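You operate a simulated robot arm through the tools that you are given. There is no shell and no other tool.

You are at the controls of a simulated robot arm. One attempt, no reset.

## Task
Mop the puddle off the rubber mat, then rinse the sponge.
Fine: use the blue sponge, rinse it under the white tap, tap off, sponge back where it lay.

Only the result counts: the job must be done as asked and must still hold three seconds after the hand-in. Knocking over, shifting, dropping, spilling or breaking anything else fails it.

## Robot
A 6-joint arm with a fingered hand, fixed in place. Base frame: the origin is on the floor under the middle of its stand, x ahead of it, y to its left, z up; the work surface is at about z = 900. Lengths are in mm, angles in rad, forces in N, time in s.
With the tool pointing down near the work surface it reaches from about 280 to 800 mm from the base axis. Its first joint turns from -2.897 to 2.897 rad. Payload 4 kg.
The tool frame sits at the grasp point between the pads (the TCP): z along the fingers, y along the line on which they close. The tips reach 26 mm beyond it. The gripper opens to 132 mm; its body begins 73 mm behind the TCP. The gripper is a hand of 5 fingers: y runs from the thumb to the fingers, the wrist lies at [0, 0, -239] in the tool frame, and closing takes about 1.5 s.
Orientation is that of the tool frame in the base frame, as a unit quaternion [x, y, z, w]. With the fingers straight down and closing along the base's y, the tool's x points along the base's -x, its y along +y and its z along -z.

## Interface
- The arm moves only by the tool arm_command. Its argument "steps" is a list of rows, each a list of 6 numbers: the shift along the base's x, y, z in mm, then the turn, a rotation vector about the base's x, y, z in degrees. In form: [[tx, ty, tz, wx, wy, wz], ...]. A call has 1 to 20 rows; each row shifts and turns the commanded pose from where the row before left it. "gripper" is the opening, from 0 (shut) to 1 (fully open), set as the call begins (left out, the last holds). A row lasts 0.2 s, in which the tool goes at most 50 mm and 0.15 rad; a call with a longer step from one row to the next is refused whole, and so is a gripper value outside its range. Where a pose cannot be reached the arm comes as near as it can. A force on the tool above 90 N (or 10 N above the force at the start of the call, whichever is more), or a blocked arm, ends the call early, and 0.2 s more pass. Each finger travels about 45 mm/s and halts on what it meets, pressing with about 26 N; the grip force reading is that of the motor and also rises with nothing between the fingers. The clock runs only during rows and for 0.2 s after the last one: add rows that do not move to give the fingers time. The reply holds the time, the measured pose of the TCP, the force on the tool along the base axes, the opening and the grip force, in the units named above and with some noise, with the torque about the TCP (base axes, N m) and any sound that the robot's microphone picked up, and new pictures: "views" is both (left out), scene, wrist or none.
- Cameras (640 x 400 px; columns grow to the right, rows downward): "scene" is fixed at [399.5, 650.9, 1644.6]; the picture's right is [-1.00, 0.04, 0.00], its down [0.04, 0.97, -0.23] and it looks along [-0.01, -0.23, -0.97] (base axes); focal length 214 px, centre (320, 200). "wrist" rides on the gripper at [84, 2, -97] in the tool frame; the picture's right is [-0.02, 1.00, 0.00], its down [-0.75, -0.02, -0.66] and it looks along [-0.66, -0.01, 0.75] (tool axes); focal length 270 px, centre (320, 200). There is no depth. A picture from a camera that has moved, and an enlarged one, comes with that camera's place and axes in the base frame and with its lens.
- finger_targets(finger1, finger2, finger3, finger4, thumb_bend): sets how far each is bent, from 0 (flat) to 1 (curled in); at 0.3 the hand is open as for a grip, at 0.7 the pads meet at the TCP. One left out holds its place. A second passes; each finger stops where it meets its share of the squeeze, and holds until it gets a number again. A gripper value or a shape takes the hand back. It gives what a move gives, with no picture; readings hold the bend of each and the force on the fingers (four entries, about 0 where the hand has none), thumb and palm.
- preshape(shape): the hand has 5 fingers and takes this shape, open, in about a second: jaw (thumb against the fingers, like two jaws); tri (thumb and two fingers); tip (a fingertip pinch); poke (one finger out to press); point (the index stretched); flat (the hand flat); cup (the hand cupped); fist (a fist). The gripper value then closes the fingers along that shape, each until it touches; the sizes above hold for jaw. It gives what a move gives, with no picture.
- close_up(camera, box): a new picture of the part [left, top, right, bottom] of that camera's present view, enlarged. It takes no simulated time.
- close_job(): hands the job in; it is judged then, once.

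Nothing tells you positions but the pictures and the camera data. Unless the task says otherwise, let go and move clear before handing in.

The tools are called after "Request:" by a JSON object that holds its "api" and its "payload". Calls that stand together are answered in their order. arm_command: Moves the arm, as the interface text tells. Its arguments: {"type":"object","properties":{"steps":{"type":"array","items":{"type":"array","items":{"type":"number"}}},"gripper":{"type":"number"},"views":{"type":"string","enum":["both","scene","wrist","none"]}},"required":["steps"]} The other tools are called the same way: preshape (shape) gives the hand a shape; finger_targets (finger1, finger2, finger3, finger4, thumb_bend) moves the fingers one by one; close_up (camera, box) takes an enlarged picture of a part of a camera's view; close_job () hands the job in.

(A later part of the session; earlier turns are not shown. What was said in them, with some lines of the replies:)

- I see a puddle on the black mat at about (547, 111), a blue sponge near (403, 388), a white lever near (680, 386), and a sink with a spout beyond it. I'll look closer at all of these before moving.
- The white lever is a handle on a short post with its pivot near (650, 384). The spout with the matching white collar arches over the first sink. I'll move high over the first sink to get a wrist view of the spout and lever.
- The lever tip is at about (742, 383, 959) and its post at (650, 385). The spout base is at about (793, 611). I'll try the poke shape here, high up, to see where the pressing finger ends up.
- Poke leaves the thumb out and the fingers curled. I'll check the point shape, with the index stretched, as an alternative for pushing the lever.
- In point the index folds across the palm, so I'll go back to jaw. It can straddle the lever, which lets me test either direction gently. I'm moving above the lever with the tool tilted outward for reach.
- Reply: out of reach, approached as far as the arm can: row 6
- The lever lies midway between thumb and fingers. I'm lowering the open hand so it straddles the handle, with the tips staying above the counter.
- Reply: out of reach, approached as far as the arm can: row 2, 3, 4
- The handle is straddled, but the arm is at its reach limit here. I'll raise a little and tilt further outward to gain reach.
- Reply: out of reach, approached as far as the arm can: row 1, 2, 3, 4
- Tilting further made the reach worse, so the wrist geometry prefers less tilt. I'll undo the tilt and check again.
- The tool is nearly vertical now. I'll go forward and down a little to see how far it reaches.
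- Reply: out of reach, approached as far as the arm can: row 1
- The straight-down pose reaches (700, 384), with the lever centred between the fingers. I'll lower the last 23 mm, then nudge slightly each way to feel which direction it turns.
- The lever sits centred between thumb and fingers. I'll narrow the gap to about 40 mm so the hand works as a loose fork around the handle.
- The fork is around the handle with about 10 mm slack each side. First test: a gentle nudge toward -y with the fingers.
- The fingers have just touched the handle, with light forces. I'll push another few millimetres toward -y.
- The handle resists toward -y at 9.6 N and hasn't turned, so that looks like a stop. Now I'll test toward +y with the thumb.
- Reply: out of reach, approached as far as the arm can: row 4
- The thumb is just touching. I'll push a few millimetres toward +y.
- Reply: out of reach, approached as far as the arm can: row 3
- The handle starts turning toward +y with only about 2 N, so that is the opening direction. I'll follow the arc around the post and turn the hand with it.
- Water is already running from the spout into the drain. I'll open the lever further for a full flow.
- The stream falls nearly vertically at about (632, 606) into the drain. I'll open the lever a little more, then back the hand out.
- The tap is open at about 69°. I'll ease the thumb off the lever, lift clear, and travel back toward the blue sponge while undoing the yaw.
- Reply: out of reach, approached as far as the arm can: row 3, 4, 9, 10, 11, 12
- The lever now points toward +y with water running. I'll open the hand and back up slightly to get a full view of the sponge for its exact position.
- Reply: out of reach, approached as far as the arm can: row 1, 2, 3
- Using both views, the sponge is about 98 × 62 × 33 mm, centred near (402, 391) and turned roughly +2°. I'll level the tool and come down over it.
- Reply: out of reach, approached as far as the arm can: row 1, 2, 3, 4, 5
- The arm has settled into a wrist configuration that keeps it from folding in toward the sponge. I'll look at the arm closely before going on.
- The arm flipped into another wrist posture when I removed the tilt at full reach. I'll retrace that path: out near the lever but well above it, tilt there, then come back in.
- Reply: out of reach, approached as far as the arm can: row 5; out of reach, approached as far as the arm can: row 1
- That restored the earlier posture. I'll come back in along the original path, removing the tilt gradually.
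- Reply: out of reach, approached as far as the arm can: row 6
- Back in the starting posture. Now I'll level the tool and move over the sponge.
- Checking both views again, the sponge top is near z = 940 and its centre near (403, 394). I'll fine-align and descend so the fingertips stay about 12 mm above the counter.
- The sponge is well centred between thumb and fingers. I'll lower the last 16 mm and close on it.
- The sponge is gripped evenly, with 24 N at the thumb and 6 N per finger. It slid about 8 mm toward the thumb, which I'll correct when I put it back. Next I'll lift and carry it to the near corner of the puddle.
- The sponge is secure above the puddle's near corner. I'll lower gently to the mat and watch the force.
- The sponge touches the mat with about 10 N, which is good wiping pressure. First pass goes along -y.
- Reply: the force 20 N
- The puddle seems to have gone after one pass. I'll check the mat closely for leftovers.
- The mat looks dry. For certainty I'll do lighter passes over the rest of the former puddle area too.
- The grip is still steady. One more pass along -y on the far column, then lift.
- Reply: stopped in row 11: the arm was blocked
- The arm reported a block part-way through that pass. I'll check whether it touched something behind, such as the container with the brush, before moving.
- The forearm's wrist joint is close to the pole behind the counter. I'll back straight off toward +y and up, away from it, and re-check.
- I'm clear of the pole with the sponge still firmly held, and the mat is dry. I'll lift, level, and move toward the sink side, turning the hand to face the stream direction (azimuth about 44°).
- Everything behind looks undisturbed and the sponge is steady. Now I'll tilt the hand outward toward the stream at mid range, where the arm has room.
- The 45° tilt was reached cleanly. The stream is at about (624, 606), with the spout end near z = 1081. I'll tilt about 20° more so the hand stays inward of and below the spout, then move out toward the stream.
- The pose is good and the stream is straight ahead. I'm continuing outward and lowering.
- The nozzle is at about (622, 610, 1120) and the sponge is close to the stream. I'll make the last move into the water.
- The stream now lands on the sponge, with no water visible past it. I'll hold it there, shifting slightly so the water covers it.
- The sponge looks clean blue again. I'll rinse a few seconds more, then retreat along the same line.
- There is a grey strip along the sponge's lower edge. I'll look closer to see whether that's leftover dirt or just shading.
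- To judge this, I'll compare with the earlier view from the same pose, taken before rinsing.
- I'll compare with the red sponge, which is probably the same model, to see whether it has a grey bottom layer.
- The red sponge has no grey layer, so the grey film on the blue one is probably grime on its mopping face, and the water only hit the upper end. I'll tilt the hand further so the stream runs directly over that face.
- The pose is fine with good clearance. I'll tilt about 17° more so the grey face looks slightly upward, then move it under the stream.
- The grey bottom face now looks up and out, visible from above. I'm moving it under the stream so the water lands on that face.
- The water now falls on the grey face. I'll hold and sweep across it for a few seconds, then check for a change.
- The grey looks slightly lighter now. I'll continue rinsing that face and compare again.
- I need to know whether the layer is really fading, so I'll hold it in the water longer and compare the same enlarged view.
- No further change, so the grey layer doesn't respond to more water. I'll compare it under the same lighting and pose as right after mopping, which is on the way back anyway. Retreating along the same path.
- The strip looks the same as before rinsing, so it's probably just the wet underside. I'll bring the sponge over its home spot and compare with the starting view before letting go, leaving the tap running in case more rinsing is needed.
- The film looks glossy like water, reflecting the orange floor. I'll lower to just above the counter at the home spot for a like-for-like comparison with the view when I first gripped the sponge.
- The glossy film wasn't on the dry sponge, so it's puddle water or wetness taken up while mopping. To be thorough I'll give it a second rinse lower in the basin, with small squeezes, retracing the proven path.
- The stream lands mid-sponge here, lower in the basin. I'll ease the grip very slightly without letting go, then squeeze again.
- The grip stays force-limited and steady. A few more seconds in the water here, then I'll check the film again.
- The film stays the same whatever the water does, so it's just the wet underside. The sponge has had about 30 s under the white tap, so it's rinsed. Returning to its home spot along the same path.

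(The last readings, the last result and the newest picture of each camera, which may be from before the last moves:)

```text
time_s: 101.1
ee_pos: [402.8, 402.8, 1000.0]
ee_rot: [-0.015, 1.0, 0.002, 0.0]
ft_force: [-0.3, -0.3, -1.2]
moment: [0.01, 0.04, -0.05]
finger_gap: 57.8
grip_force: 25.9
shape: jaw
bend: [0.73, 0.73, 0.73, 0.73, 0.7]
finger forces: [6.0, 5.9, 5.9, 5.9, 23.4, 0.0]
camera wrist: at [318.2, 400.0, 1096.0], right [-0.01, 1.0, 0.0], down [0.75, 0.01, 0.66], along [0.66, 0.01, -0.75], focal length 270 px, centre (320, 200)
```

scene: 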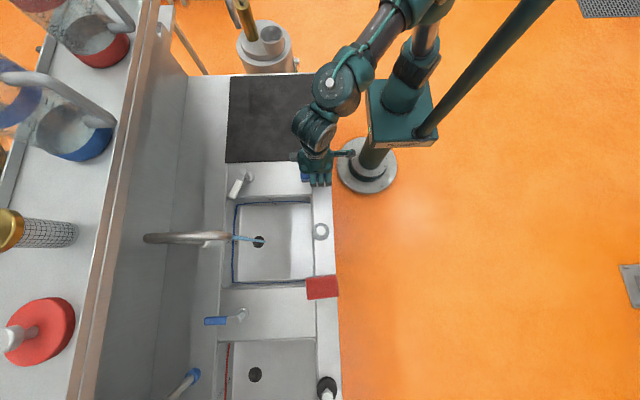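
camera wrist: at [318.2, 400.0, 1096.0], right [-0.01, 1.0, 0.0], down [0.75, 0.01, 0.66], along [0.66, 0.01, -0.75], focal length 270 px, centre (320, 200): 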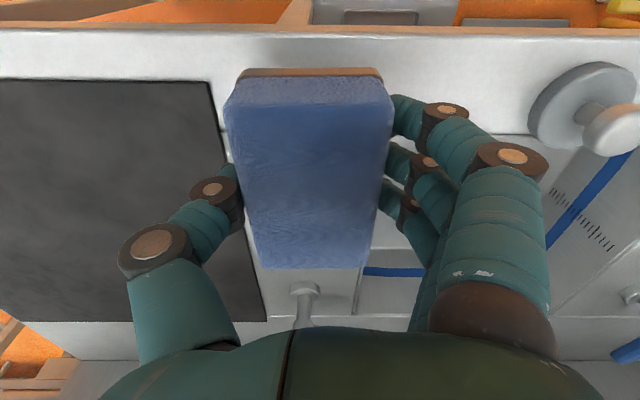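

The sponge sits about 5 mm toward the thumb in the hand. I'll correct for that and lower it onto its original place.

Request:
{"api": "arm_command", "payload": {"steps": [[-1, -1.5, -25, 0, 0, 0.8], [0, 0, -20, 0, 0, 0], [0, 0, -10, 0, 0, 0], [0, 0, -3, 0, 0, 0], [0, 0, 0, 0, 0, 0]], "views": "wrist"}}

```text
time_s: 102.3
ee_pos: [401.2, 400.1, 941.0]
ee_rot: [-0.023, 1.0, 0.002, -0.001]
ft_force: [-0.2, -0.3, -1.3]
moment: [-0.04, -0.04, -0.02]
finger_gap: 58.1
grip_force: 26.6
shape: jaw
bend: [0.73, 0.73, 0.73, 0.73, 0.7]
finger forces: [6.0, 5.8, 5.9, 5.9, 23.5, 0.0]
camera wrist: at [317.8, 397.1, 1037.1], right [-0.03, 1.0, 0.0], down [0.75, 0.02, 0.66], along [0.66, 0.02, -0.75], focal length 270 px, centre (320, 200)
```

wrist: 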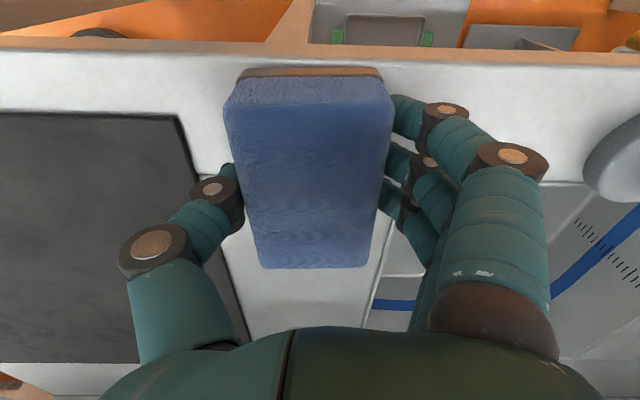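

Alignment matches the original. Lowering the last millimetre to contact.

Request:
{"api": "arm_command", "payload": {"steps": [[0, 0, -0.8, 0, 0, 0], [0, 0, -0.7, 0, 0, 0], [0, 0, 0, 0, 0, 0]], "views": "none"}}

```text
time_s: 103.1
ee_pos: [401.5, 401.8, 939.9]
ee_rot: [-0.023, 1.0, 0.002, -0.001]
ft_force: [0.0, -0.1, -0.4]
moment: [-0.03, -0.01, 0.0]
finger_gap: 57.9
grip_force: 26.3
shape: jaw
bend: [0.73, 0.73, 0.73, 0.73, 0.7]
finger forces: [5.8, 5.9, 5.9, 5.9, 23.5, 0.1]
```

Request:
{"api": "arm_command", "payload": {"steps": [[0, 0, -0.7, 0, 0, 0], [0, 0, -0.7, 0, 0, 0], [0, 0, 0, 0, 0, 0]], "views": "none"}}

```text
time_s: 103.9
ee_pos: [401.8, 401.3, 939.7]
ee_rot: [-0.023, 1.0, 0.002, -0.001]
ft_force: [-0.1, -1.3, 3.1]
moment: [0.13, 0.03, -0.01]
finger_gap: 58.2
grip_force: 26.1
shape: jaw
bend: [0.73, 0.73, 0.73, 0.73, 0.7]
finger forces: [6.1, 6.1, 6.0, 6.1, 24.7, 0.1]
```

The sponge is resting on the counter. Opening the hand to release it.

Request:
{"api": "arm_command", "payload": {"steps": [[0, 0, 0, 0, 0, 0], [0, 0, 0, 0, 0, 0], [0, 0, 0, 0, 0, 0], [0, 0, 0, 0, 0, 0], [0, 0, 0, 0, 0, 0], [0, 0, 0, 0, 0, 0], [0, 0, 0, 0, 0, 0], [0, 0, 0, 0, 0, 0]], "gripper": 1.0, "views": "both"}}

```text
time_s: 105.7
ee_pos: [400.9, 401.2, 939.3]
ee_rot: [-0.024, 1.0, 0.001, -0.001]
ft_force: [0.6, 0.3, 0.5]
moment: [0.03, 0.0, -0.02]
finger_gap: 131.7
grip_force: 0.0
shape: jaw
bend: [0.3, 0.3, 0.3, 0.3, 0.3]
finger forces: [0.0, 0.1, 0.1, 0.0, 0.0, 0.0]
camera wrist: at [317.4, 397.2, 1034.8], right [-0.03, 1.0, 0.0], down [0.75, 0.02, 0.66], along [0.66, 0.02, -0.75], focal length 270 px, centre (320, 200)
```

scene: 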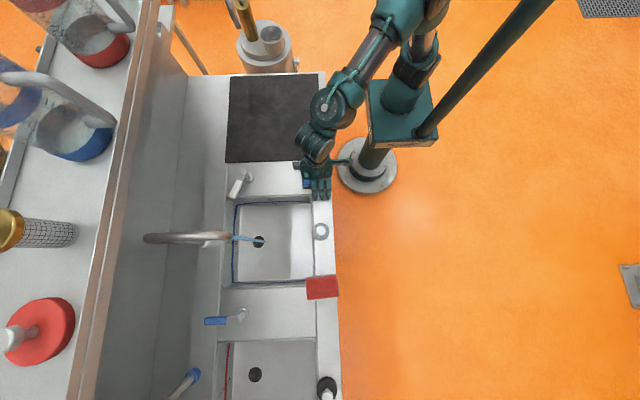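
wrist: 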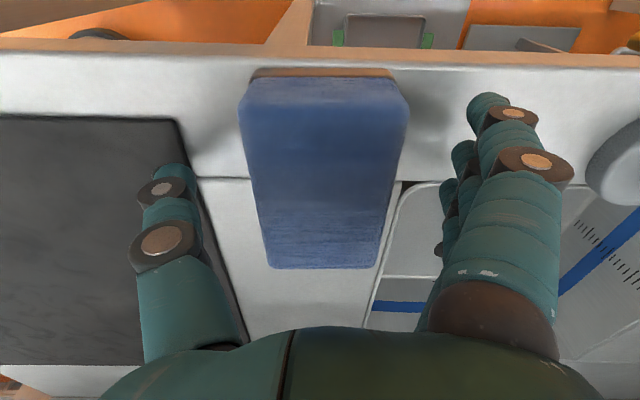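

The sponge shifted a few millimetres as the fingers sprang open. I'll lift clear and compare its position with the original scene view.

Request:
{"api": "arm_command", "payload": {"steps": [[0, 0, 20, 0, 0, 0], [0, 0, 40, 0, 0, 0], [0, 0, 40, 0, 0, 0], [-5, -30, 20, 0, 0, 0], [-5, -40, 10, 0, 0, 0], [-5, -40, 10, 0, 0, 0], [-5, -40, 10, 0, 0, 0]], "views": "both"}}

Request:
{"api": "close_up", "payload": {"camera": "scene", "box": [200, 150, 360, 250]}}

Request:
{"api": "close_up", "payload": {"camera": "scene", "box": [130, 140, 350, 278]}}

```text
time_s: 107.3
ee_pos: [379.9, 252.4, 1088.6]
ee_rot: [-0.024, 1.0, 0.002, -0.001]
ft_force: [0.3, -0.5, 0.2]
moment: [0.0, 0.01, -0.02]
finger_gap: 131.8
grip_force: 0.0
shape: jaw
bend: [0.3, 0.3, 0.3, 0.3, 0.3]
finger forces: [0.0, 0.1, 0.1, 0.0, 0.0, 0.0]
camera wrist: at [296.4, 247.6, 1184.4], right [-0.03, 1.0, 0.0], down [0.75, 0.02, 0.66], along [0.66, 0.02, -0.75], focal length 270 px, centre (320, 200)
```

scene: 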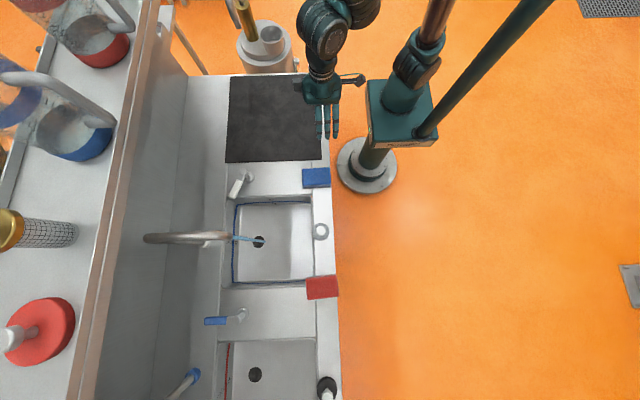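
wrist: 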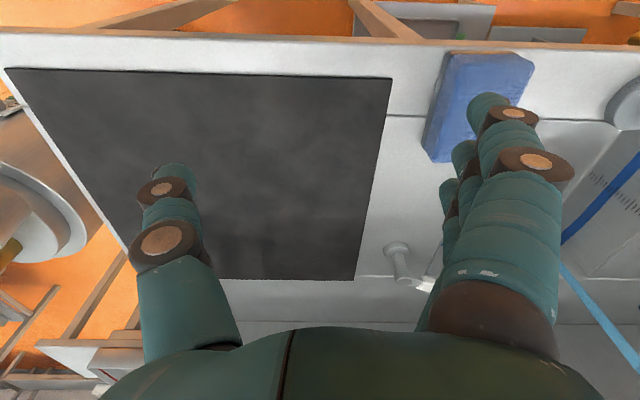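

```text
4.00 times, centred on (280, 200) of scene
camera zoom: at [399.5, 650.9, 1644.6], right [-1.0, 0.04, 0.0], down [0.04, 0.97, -0.23], along [-0.01, -0.23, -0.97], focal length 858 px, centre (480, 200)
```

zoom: 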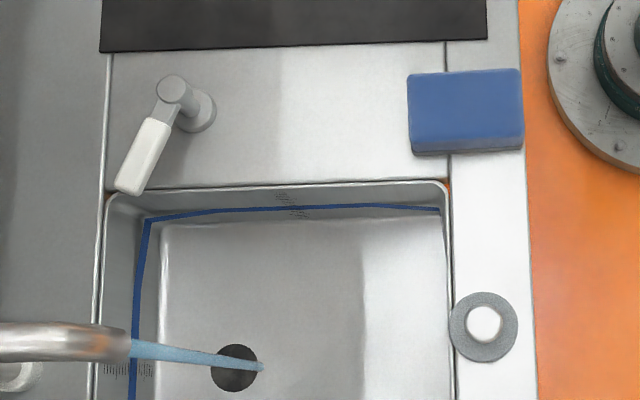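

```text
2.90 times, centred on (240, 209) of scene
camera zoom: at [399.5, 650.9, 1644.6], right [-1.0, 0.04, 0.0], down [0.04, 0.97, -0.23], along [-0.01, -0.23, -0.97], focal length 622 px, centre (552, 174)
```

zoom: 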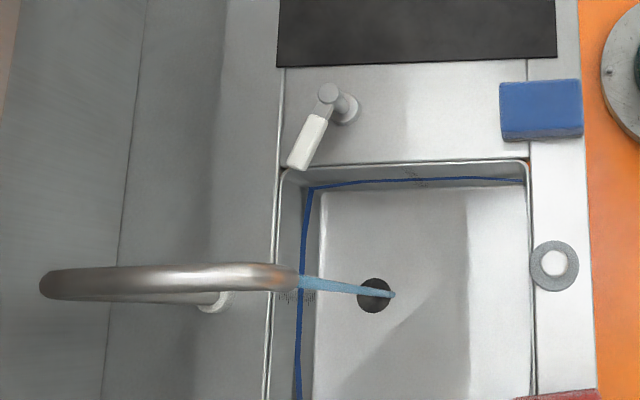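

The sponge is within about 5 mm of where it lay, with the same heading. Now the tap: I'll close the fork to 42 mm and take the same route as before to reach the lever posture.

Request:
{"api": "arm_command", "payload": {"steps": [[15.6, 36, 20, 0, 0, -0.6], [15.6, 36, 20, 0, 0, -0.6], [15.6, 36, 20, 0, 0, -0.5], [15.6, 36, 20, 0, 0, -0.5], [15.6, 36, 20, 0, 0, -0.5], [40, -8, -20, 0, -4.2, 0], [40, -8, -20, 0, -4.2, 0], [40, -8, -20, 0, -4.2, 0], [40, -8, -20, 0, -4.2, 0], [40, -8, -20, 0, -4.2, 0]], "gripper": 0.32, "views": "scene"}}

```text
time_s: 109.5
ee_pos: [660.9, 391.4, 1086.8]
ee_rot: [-0.001, 0.983, 0.002, 0.184]
ft_force: [0.1, -1.1, 0.6]
moment: [0.0, 0.04, -0.04]
finger_gap: 42.6
grip_force: 0.0
shape: jaw
bend: [0.73, 0.73, 0.73, 0.73, 0.7]
finger forces: [0.0, 0.0, 0.0, 0.0, 0.0, 0.0]
```

scene: 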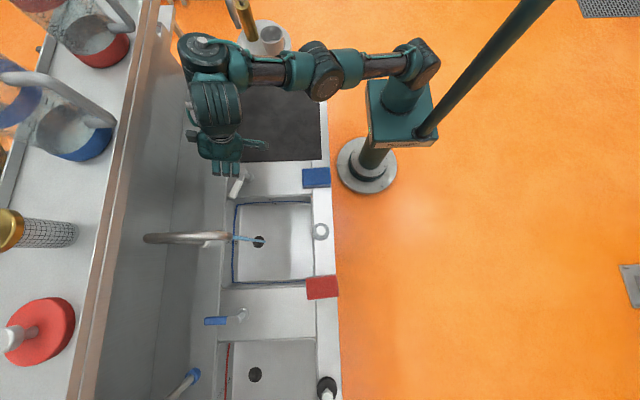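

Request:
{"api": "arm_command", "payload": {"steps": [[10, -5, -32, 0, 0, 0], [0, 0, 0, 0, 7, 0], [0, 0, 0, 0, 7, 0], [0, 0, 0, 0, 7, 0]], "views": "both"}}

```text
time_s: 110.5
ee_pos: [674.5, 384.2, 1057.6]
ee_rot: [0.0, 1.0, -0.009, 0.027]
ft_force: [1.4, 0.1, 1.2]
moment: [0.03, 0.03, -0.02]
finger_gap: 42.8
grip_force: 0.1
shape: jaw
bend: [0.73, 0.73, 0.73, 0.73, 0.7]
finger forces: [0.0, 0.0, 0.0, 0.0, 0.0, 0.0]
out of reach, approached as far as the arm can: row 4
camera wrist: at [586.3, 386.1, 1149.2], right [0.02, 1.0, -0.02], down [0.72, 0.0, 0.7], along [0.7, -0.03, -0.72], focal length 270 px, centre (320, 200)
```

scene: 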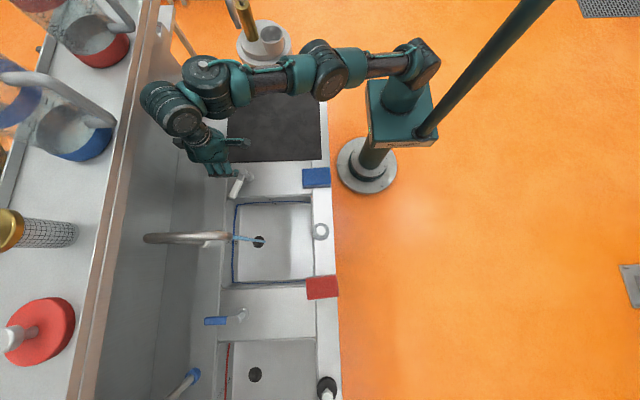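
wrist: 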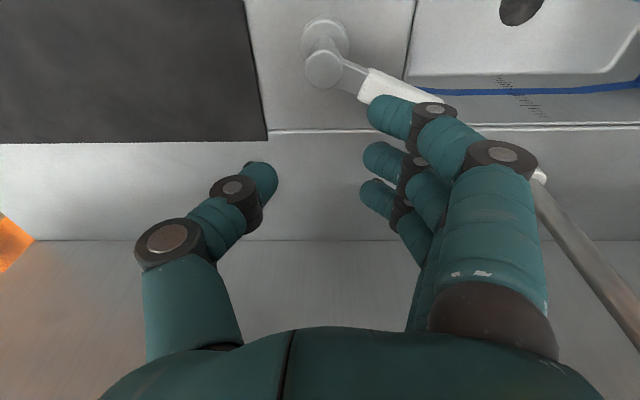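

I'm in the lever posture again. I'll lower a bit while staying above the lever, then turn the hand to match the handle's current direction.

Request:
{"api": "arm_command", "payload": {"steps": [[-4, 0, -22, 0.5, 1.5, 0], [-4, 0, -22, 0.5, 1.6, 0], [-0.5, 6.5, 0, 0, 0, 8.1], [-0.5, 6.5, 0, 0, 0, 8.1], [-0.5, 6.5, 0, 0, 0, 8.1], [-0.5, 6.5, 0, 0, 0, 8.1], [-0.5, 6.5, 0, 0, 0, 8.1], [-0.5, 6.5, 0, 0, 0, 8.1], [-0.5, 6.5, 0, 0, 0, 8.1], [-0.5, 6.5, 0, 0, 0, 8.1]], "views": "both"}}

```text
time_s: 112.7
ee_pos: [658.9, 432.9, 1009.9]
ee_rot: [-0.535, 0.845, -0.001, 0.001]
ft_force: [-0.3, 0.1, 0.6]
moment: [-0.01, 0.0, 0.0]
finger_gap: 42.6
grip_force: 0.1
shape: jaw
bend: [0.73, 0.73, 0.73, 0.73, 0.7]
finger forces: [0.0, 0.0, 0.0, 0.0, 0.1, 0.0]
out of reach, approached as far as the arm can: row 9
camera wrist: at [622.1, 355.7, 1106.8], right [-0.9, 0.45, 0.0], down [0.33, 0.67, 0.66], along [0.29, 0.59, -0.75], focal length 270 px, centre (320, 200)
```

scene: 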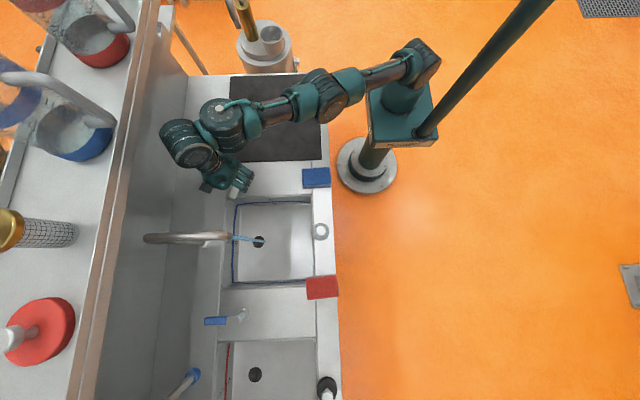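
wrist: 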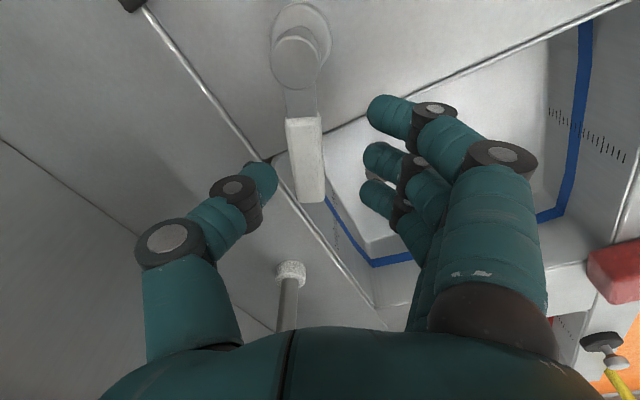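

The handle lies between thumb and fingers but close to the thumb. I'll shift 8 mm toward the thumb side to centre it, then lower the fork over it.

Request:
{"api": "arm_command", "payload": {"steps": [[7.2, -3.4, 0, 0, 0, 0], [0, 0, -12, 0, 0, 0], [0, 0, -12, 0, 0, 0], [0, 0, -13, 0, 0, 0], [0, 0, -13, 0, 0, 0]], "views": "both"}}

```text
time_s: 113.9
ee_pos: [661.5, 425.6, 959.7]
ee_rot: [-0.534, 0.845, 0.0, 0.0]
ft_force: [0.2, 0.1, -0.4]
moment: [0.0, 0.0, 0.0]
finger_gap: 43.0
grip_force: 0.1
shape: jaw
bend: [0.73, 0.73, 0.73, 0.73, 0.7]
finger forces: [0.1, 0.1, 0.0, 0.0, 0.0, 0.0]
out of reach, approached as far as the arm can: row 1
camera wrist: at [624.2, 348.8, 1055.5], right [-0.89, 0.45, 0.0], down [0.34, 0.67, 0.66], along [0.3, 0.59, -0.75], focal length 270 px, centre (320, 200)
```

scene: 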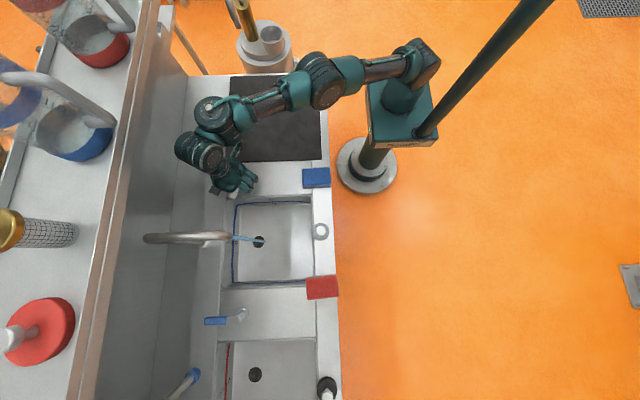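
wrist: 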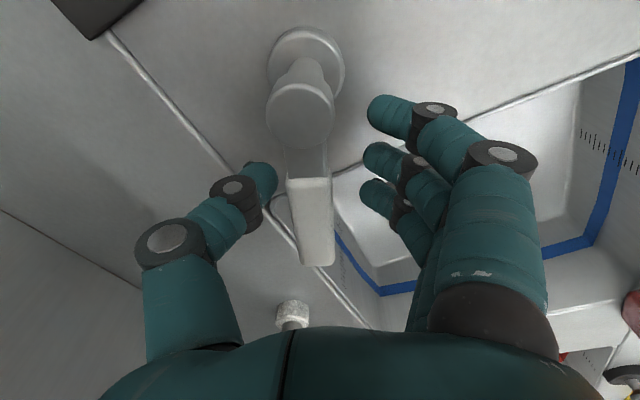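

The handle is straddled. I'll bring the fingers into contact with its inner side, then swing it back toward closed.

Request:
{"api": "arm_command", "payload": {"steps": [[5, 3, 0, 0, 0, 4], [6, -2, 0, 0, 0, 0], [5, -2, 0, 0, 0, 0], [0, 0, 0, 0, 0, 0]], "views": "wrist"}}

```text
time_s: 114.9
ee_pos: [677.0, 424.7, 959.0]
ee_rot: [-0.564, 0.826, -0.001, 0.001]
ft_force: [0.3, -0.2, 0.2]
moment: [0.02, -0.03, 0.01]
finger_gap: 43.1
grip_force: 0.0
shape: jaw
bend: [0.73, 0.73, 0.73, 0.73, 0.7]
finger forces: [0.0, 0.1, 0.0, 0.1, 0.1, 0.0]
camera wrist: at [645.4, 345.8, 1055.2], right [-0.92, 0.38, 0.0], down [0.29, 0.7, 0.66], along [0.25, 0.61, -0.75], focal length 270 px, centre (320, 200)
```

wrist: 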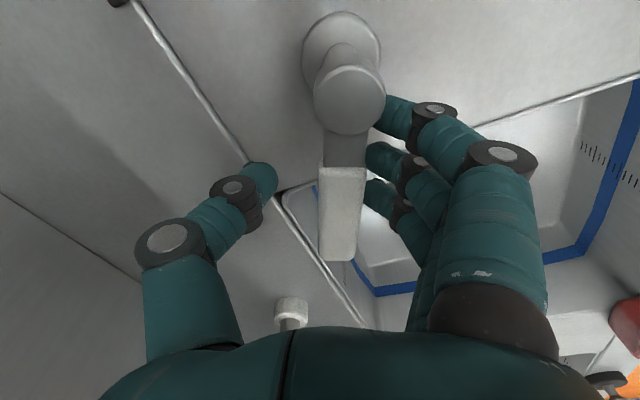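

The fingers are at the handle. Swinging it closed, step by step.

Request:
{"api": "arm_command", "payload": {"steps": [[7.6, -5.1, 0, 0, 0, -8], [4.5, -5.2, 0, 0, 0, -8], [3.6, -5.7, 0, 0, 0, -8], [0, 0, 0, 0, 0, 0]], "views": "wrist"}}

```text
time_s: 115.9
ee_pos: [693.6, 408.4, 958.3]
ee_rot: [-0.379, 0.926, -0.001, 0.0]
ft_force: [-1.4, 0.8, -1.2]
moment: [-0.02, 0.02, 0.07]
finger_gap: 43.1
grip_force: 0.1
shape: jaw
bend: [0.73, 0.73, 0.73, 0.73, 0.7]
finger forces: [0.0, 0.4, 0.5, 0.5, 0.0, 0.0]
camera wrist: at [632.1, 349.9, 1054.8], right [-0.69, 0.73, 0.0], down [0.55, 0.52, 0.66], along [0.48, 0.45, -0.75], focal length 270 px, centre (320, 200)
```

wrist: 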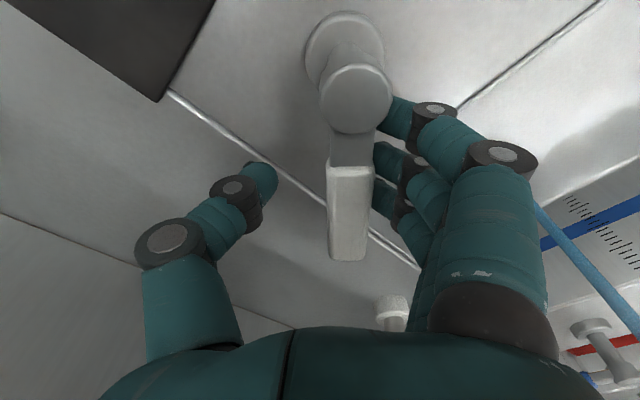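

The handle follows with little force. Continuing the swing.

Request:
{"api": "arm_command", "payload": {"steps": [[2.4, -6.2, 0, 0, 0, -8], [2.0, -6.5, 0, 0, 0, -8], [1.1, -6.8, 0, 0, 0, -8], [0, 0, 0, 0, 0, 0]], "views": "both"}}

```text
time_s: 116.9
ee_pos: [698.8, 389.1, 958.7]
ee_rot: [-0.178, 0.984, -0.001, 0.001]
ft_force: [0.0, 1.3, -2.3]
moment: [-0.05, 0.0, 0.03]
finger_gap: 42.9
grip_force: 0.2
shape: jaw
bend: [0.73, 0.73, 0.73, 0.73, 0.7]
finger forces: [0.0, 0.5, 0.8, 1.0, 0.0, 0.0]
camera wrist: at [619.3, 360.5, 1055.1], right [-0.33, 0.94, 0.0], down [0.71, 0.25, 0.66], along [0.62, 0.22, -0.75], focal length 270 px, centre (320, 200)
```

scene: 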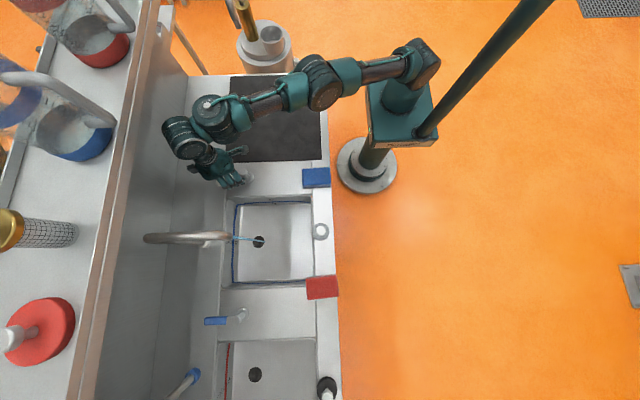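
wrist: 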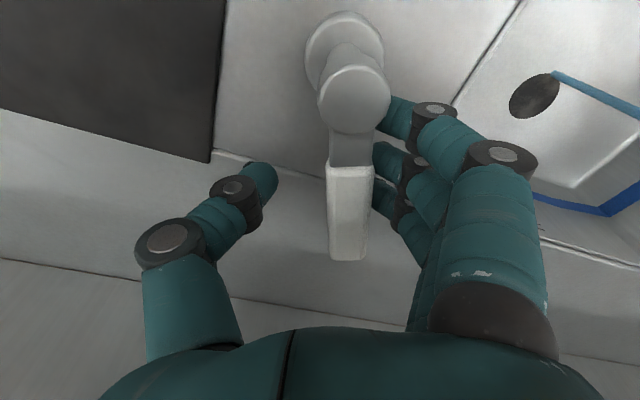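

The stream is getting thinner. Finishing the swing to the closed stop.

Request:
{"api": "arm_command", "payload": {"steps": [[0.1, -6.8, 0, 0, 0, -8], [-0.8, -6.7, 0, 0, 0, -8], [-1.0, -4.2, 0, 0, 0, -4.5], [0, 0, 0, 0, 0, 0]], "views": "both"}}

```text
time_s: 117.9
ee_pos: [697.0, 371.3, 958.8]
ee_rot: [0.001, 1.0, -0.001, 0.0]
ft_force: [0.5, 1.8, -0.8]
moment: [-0.01, 0.0, 0.01]
finger_gap: 43.2
grip_force: 0.1
shape: jaw
bend: [0.73, 0.73, 0.73, 0.73, 0.7]
finger forces: [0.1, 0.7, 0.7, 0.7, 0.1, 0.0]
camera wrist: at [613.1, 372.0, 1055.1], right [0.02, 1.0, 0.0], down [0.75, -0.01, 0.66], along [0.66, -0.01, -0.75], focal length 270 px, centre (320, 200)
```

scene: 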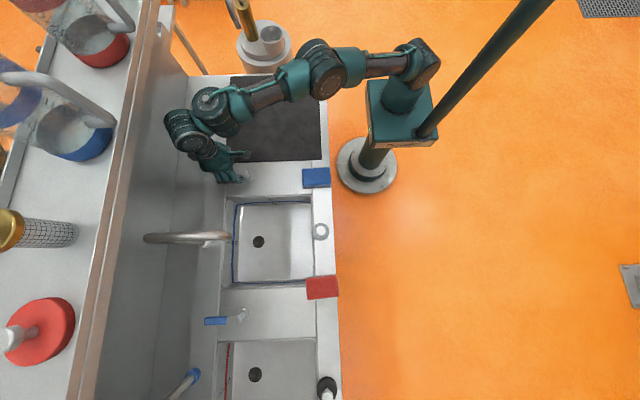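
wrist: 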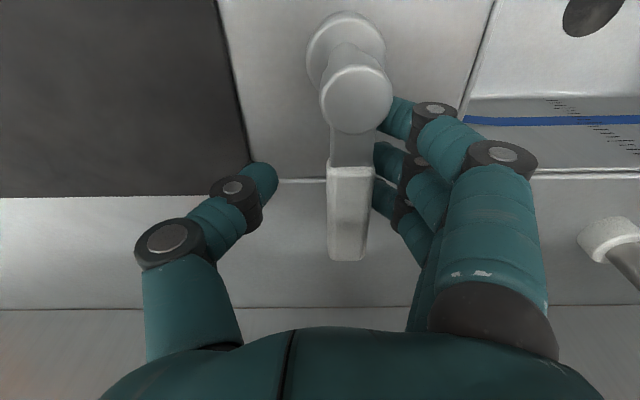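

The water has stopped. I'll press gently to the end stop so it's fully closed.

Request:
{"api": "arm_command", "payload": {"steps": [[0, -2, 0, 0, 0, 0], [0, -2, 0, 0, 0, 0], [0, -1.5, 0, 0, 0, 0], [0, 0, 0, 0, 0, 0]], "views": "wrist"}}

```text
time_s: 118.9
ee_pos: [697.9, 365.5, 959.2]
ee_rot: [-0.002, 1.0, 0.0, -0.001]
ft_force: [3.2, 10.7, -0.6]
moment: [0.17, -0.02, -0.07]
finger_gap: 45.5
grip_force: 0.2
shape: jaw
bend: [0.73, 0.73, 0.73, 0.73, 0.7]
finger forces: [2.4, 2.3, 2.4, 2.3, 0.0, 0.0]
camera wrist: at [612.8, 367.1, 1055.1], right [0.02, 1.0, 0.0], down [0.75, -0.01, 0.66], along [0.66, -0.01, -0.75], focal length 270 px, centre (320, 200)
```

wrist: 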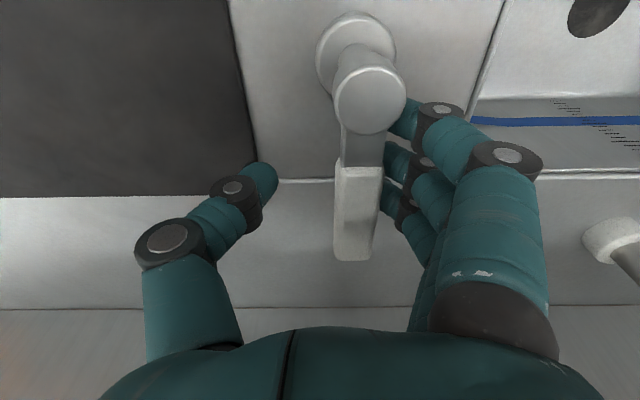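

The lever is firmly at its closed stop, with the same feel as at the start. Backing the fork off and lifting clear.

Request:
{"api": "arm_command", "payload": {"steps": [[0, 8, 0, 0, 0, 0], [0, 7, 0, 0, 0, 0], [0, 0, 20, 0, 0, 0], [-4, 0, 22, 0, 0, 0], [-12, 0, 28, 0, 0, 0], [-14, 0, 28, 0, 0, 0]], "views": "both"}}

Request:
{"api": "close_up", "payload": {"camera": "scene", "box": [130, 140, 350, 278]}}

```text
time_s: 120.3
ee_pos: [667.6, 381.6, 1055.8]
ee_rot: [-0.001, 1.0, 0.0, -0.001]
ft_force: [-0.4, 0.3, -0.8]
moment: [-0.01, 0.02, -0.02]
finger_gap: 42.8
grip_force: 0.0
shape: jaw
bend: [0.73, 0.73, 0.73, 0.73, 0.7]
finger forces: [0.0, 0.1, 0.0, 0.1, 0.1, 0.0]
camera wrist: at [582.8, 382.1, 1152.1], right [0.02, 1.0, 0.0], down [0.75, -0.01, 0.66], along [0.66, -0.01, -0.75], focal length 270 px, centre (320, 200)
```

scene: 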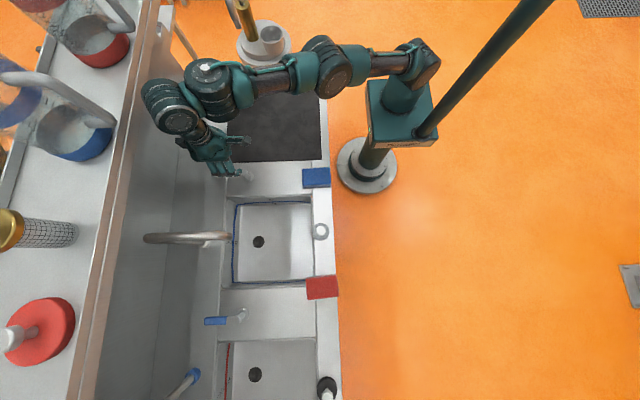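
wrist: 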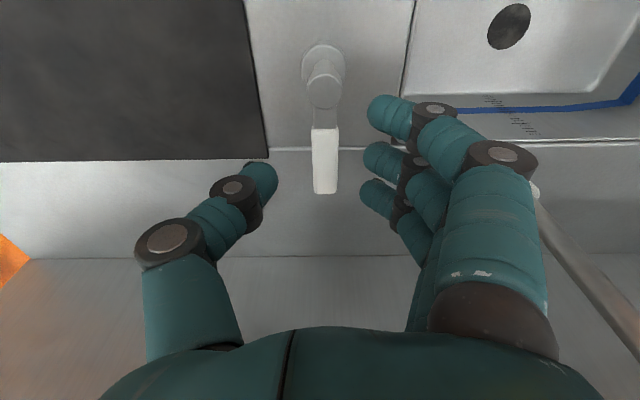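

```text
2.90 times, centred on (240, 209) of scene
camera zoom: at [399.5, 650.9, 1644.6], right [-1.0, 0.04, 0.0], down [0.04, 0.97, -0.23], along [-0.01, -0.23, -0.97], focal length 622 px, centre (552, 174)
```

zoom: 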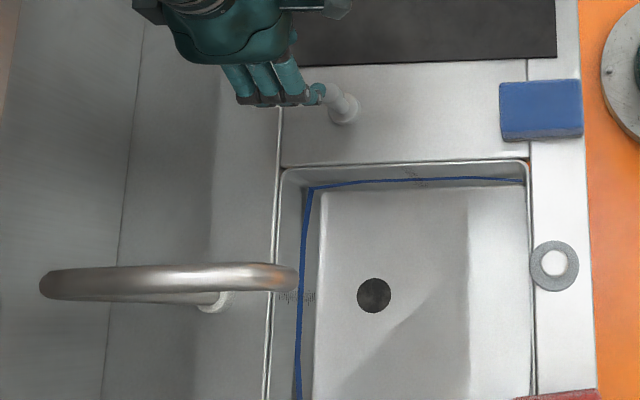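

The tap is off with no stream, and the lever is straight. I'll retreat to a neutral pose through the safe posture, then do a final check.

Request:
{"api": "arm_command", "payload": {"steps": [[0, 3, 0, 0, -7, 0], [0, 3, 0, 0, -7, 0], [0, 0, 0, 0, -7, 0], [-5, 0, 45, 0, 0, 0], [-40, 8, 15, 0, 4, 0], [-40, 8, 15, 0, 4, 0], [-40, 8, 15, 0, 4, 0], [-40, 8, 15, 0, 4, 0], [-40, 8, 15, 0, 5, 0], [-20, -30, 10, 0, 0, 0], [-20, -40, 0, 0, 0, 0], [-20, -40, 0, 0, 0, 0], [-15, -40, 0, 0, 0, 0], [-10, -40, 0, 0, 0, 0]], "gripper": 1.0, "views": "both"}}

Request:
{"api": "close_up", "payload": {"camera": "scene", "box": [290, 155, 345, 195]}}

Request:
{"api": "close_up", "payload": {"camera": "scene", "box": [200, 150, 360, 250]}}

```text
time_s: 123.3
ee_pos: [380.3, 235.6, 1186.9]
ee_rot: [-0.002, 1.0, -0.001, -0.002]
ft_force: [-0.3, -0.2, -0.8]
moment: [0.04, 0.04, 0.01]
finger_gap: 132.0
grip_force: 0.0
shape: jaw
bend: [0.3, 0.3, 0.3, 0.3, 0.3]
finger forces: [0.0, 0.0, 0.0, 0.0, 0.1, 0.0]
out of reach, approached as far as the arm can: row 1
camera wrist: at [295.6, 236.7, 1283.3], right [0.02, 1.0, 0.0], down [0.75, -0.01, 0.66], along [0.66, -0.01, -0.75], focal length 270 px, centre (320, 200)
```

scene: 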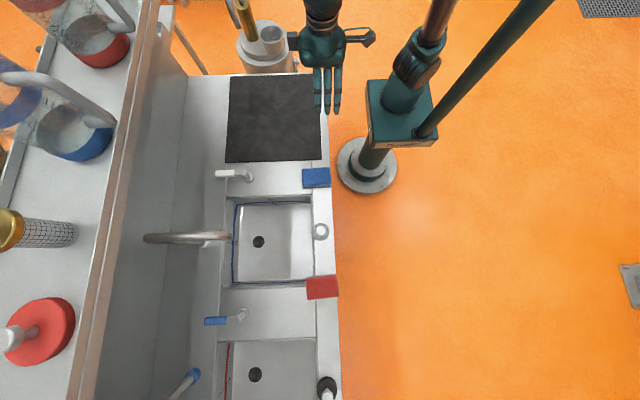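
wrist: 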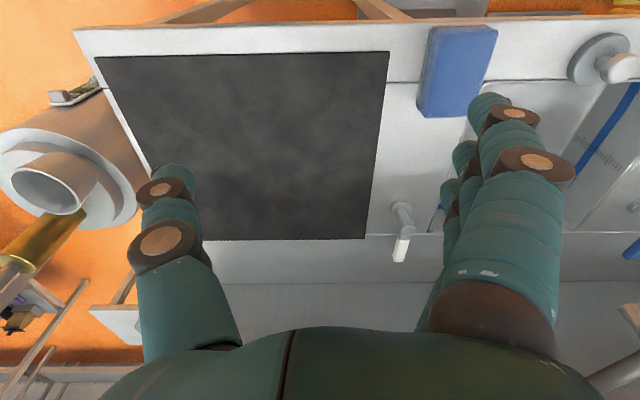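

```text
10.00 times, centred on (318, 175) of scene
camera zoom: at [399.5, 650.9, 1644.6], right [-1.0, 0.04, 0.0], down [0.04, 0.97, -0.23], along [-0.01, -0.23, -0.97], focal length 2145 px, centre (345, 450)
```

zoom: 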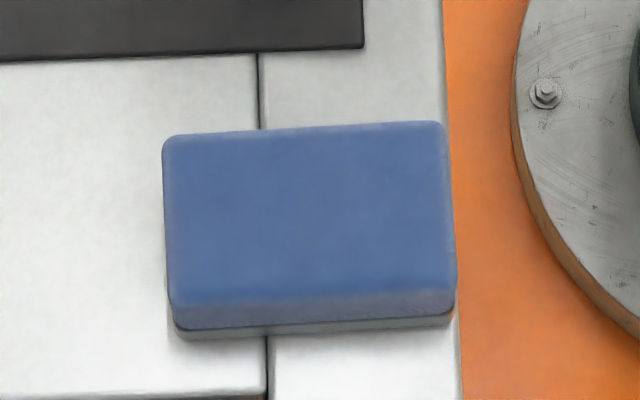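

```text
4.00 times, centred on (280, 200) of scene
camera zoom: at [399.5, 650.9, 1644.6], right [-1.0, 0.04, 0.0], down [0.04, 0.97, -0.23], along [-0.01, -0.23, -0.97], focal length 858 px, centre (480, 200)
```

zoom: 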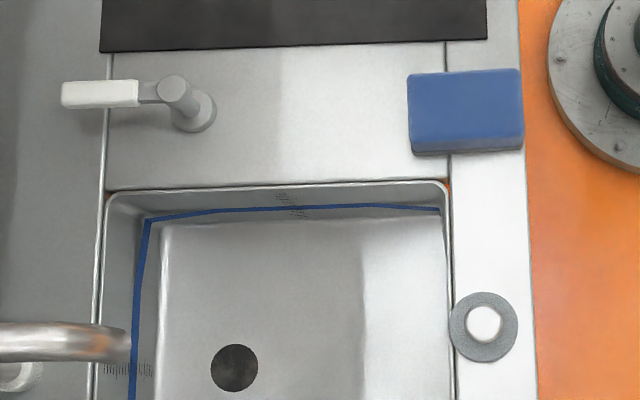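

The mat is dry and hasn't moved, and the white tap is off with its lever back at the start angle. The sponge lies about 5 mm from where it was, and the red sponge, plug and container look untouched. The hand is open and clear, so I'm handing in.

Request:
{"api": "close_job", "payload": {}}

```text
The job is handed in.
```

I mopped the puddle off the mat with the blue sponge, rinsed the sponge under the white tap, closed the tap and put the sponge back. I've handed the job in, but no verdict came back.

- **Puddle:** it was gone after the first pass. I wiped most of the rest of the area too, and the mat looks dry and hasn't moved.
- **Rinse:** the sponge spent about 25–30 s in the stream, held at different angles and heights. A grey, glossy layer appeared on its underside during mopping and never changed under the water. I took it to be wetness, but I couldn't confirm that; if it is dirt, the rinse is incomplete.
- **Tap:** no water is running, and the lever is back against its closed stop at the angle it started from.
- **Sponge position:** it lies about 5 mm from its original spot, with the same heading. It shifted slightly as the fingers opened, and I left it there.
- **Arm contact:** the arm was blocked once during the last wiping pass, close to the pole in the container behind the counter. I backed off straight away. The pole, container, red sponge and drain plug look unmoved in the final pictures.
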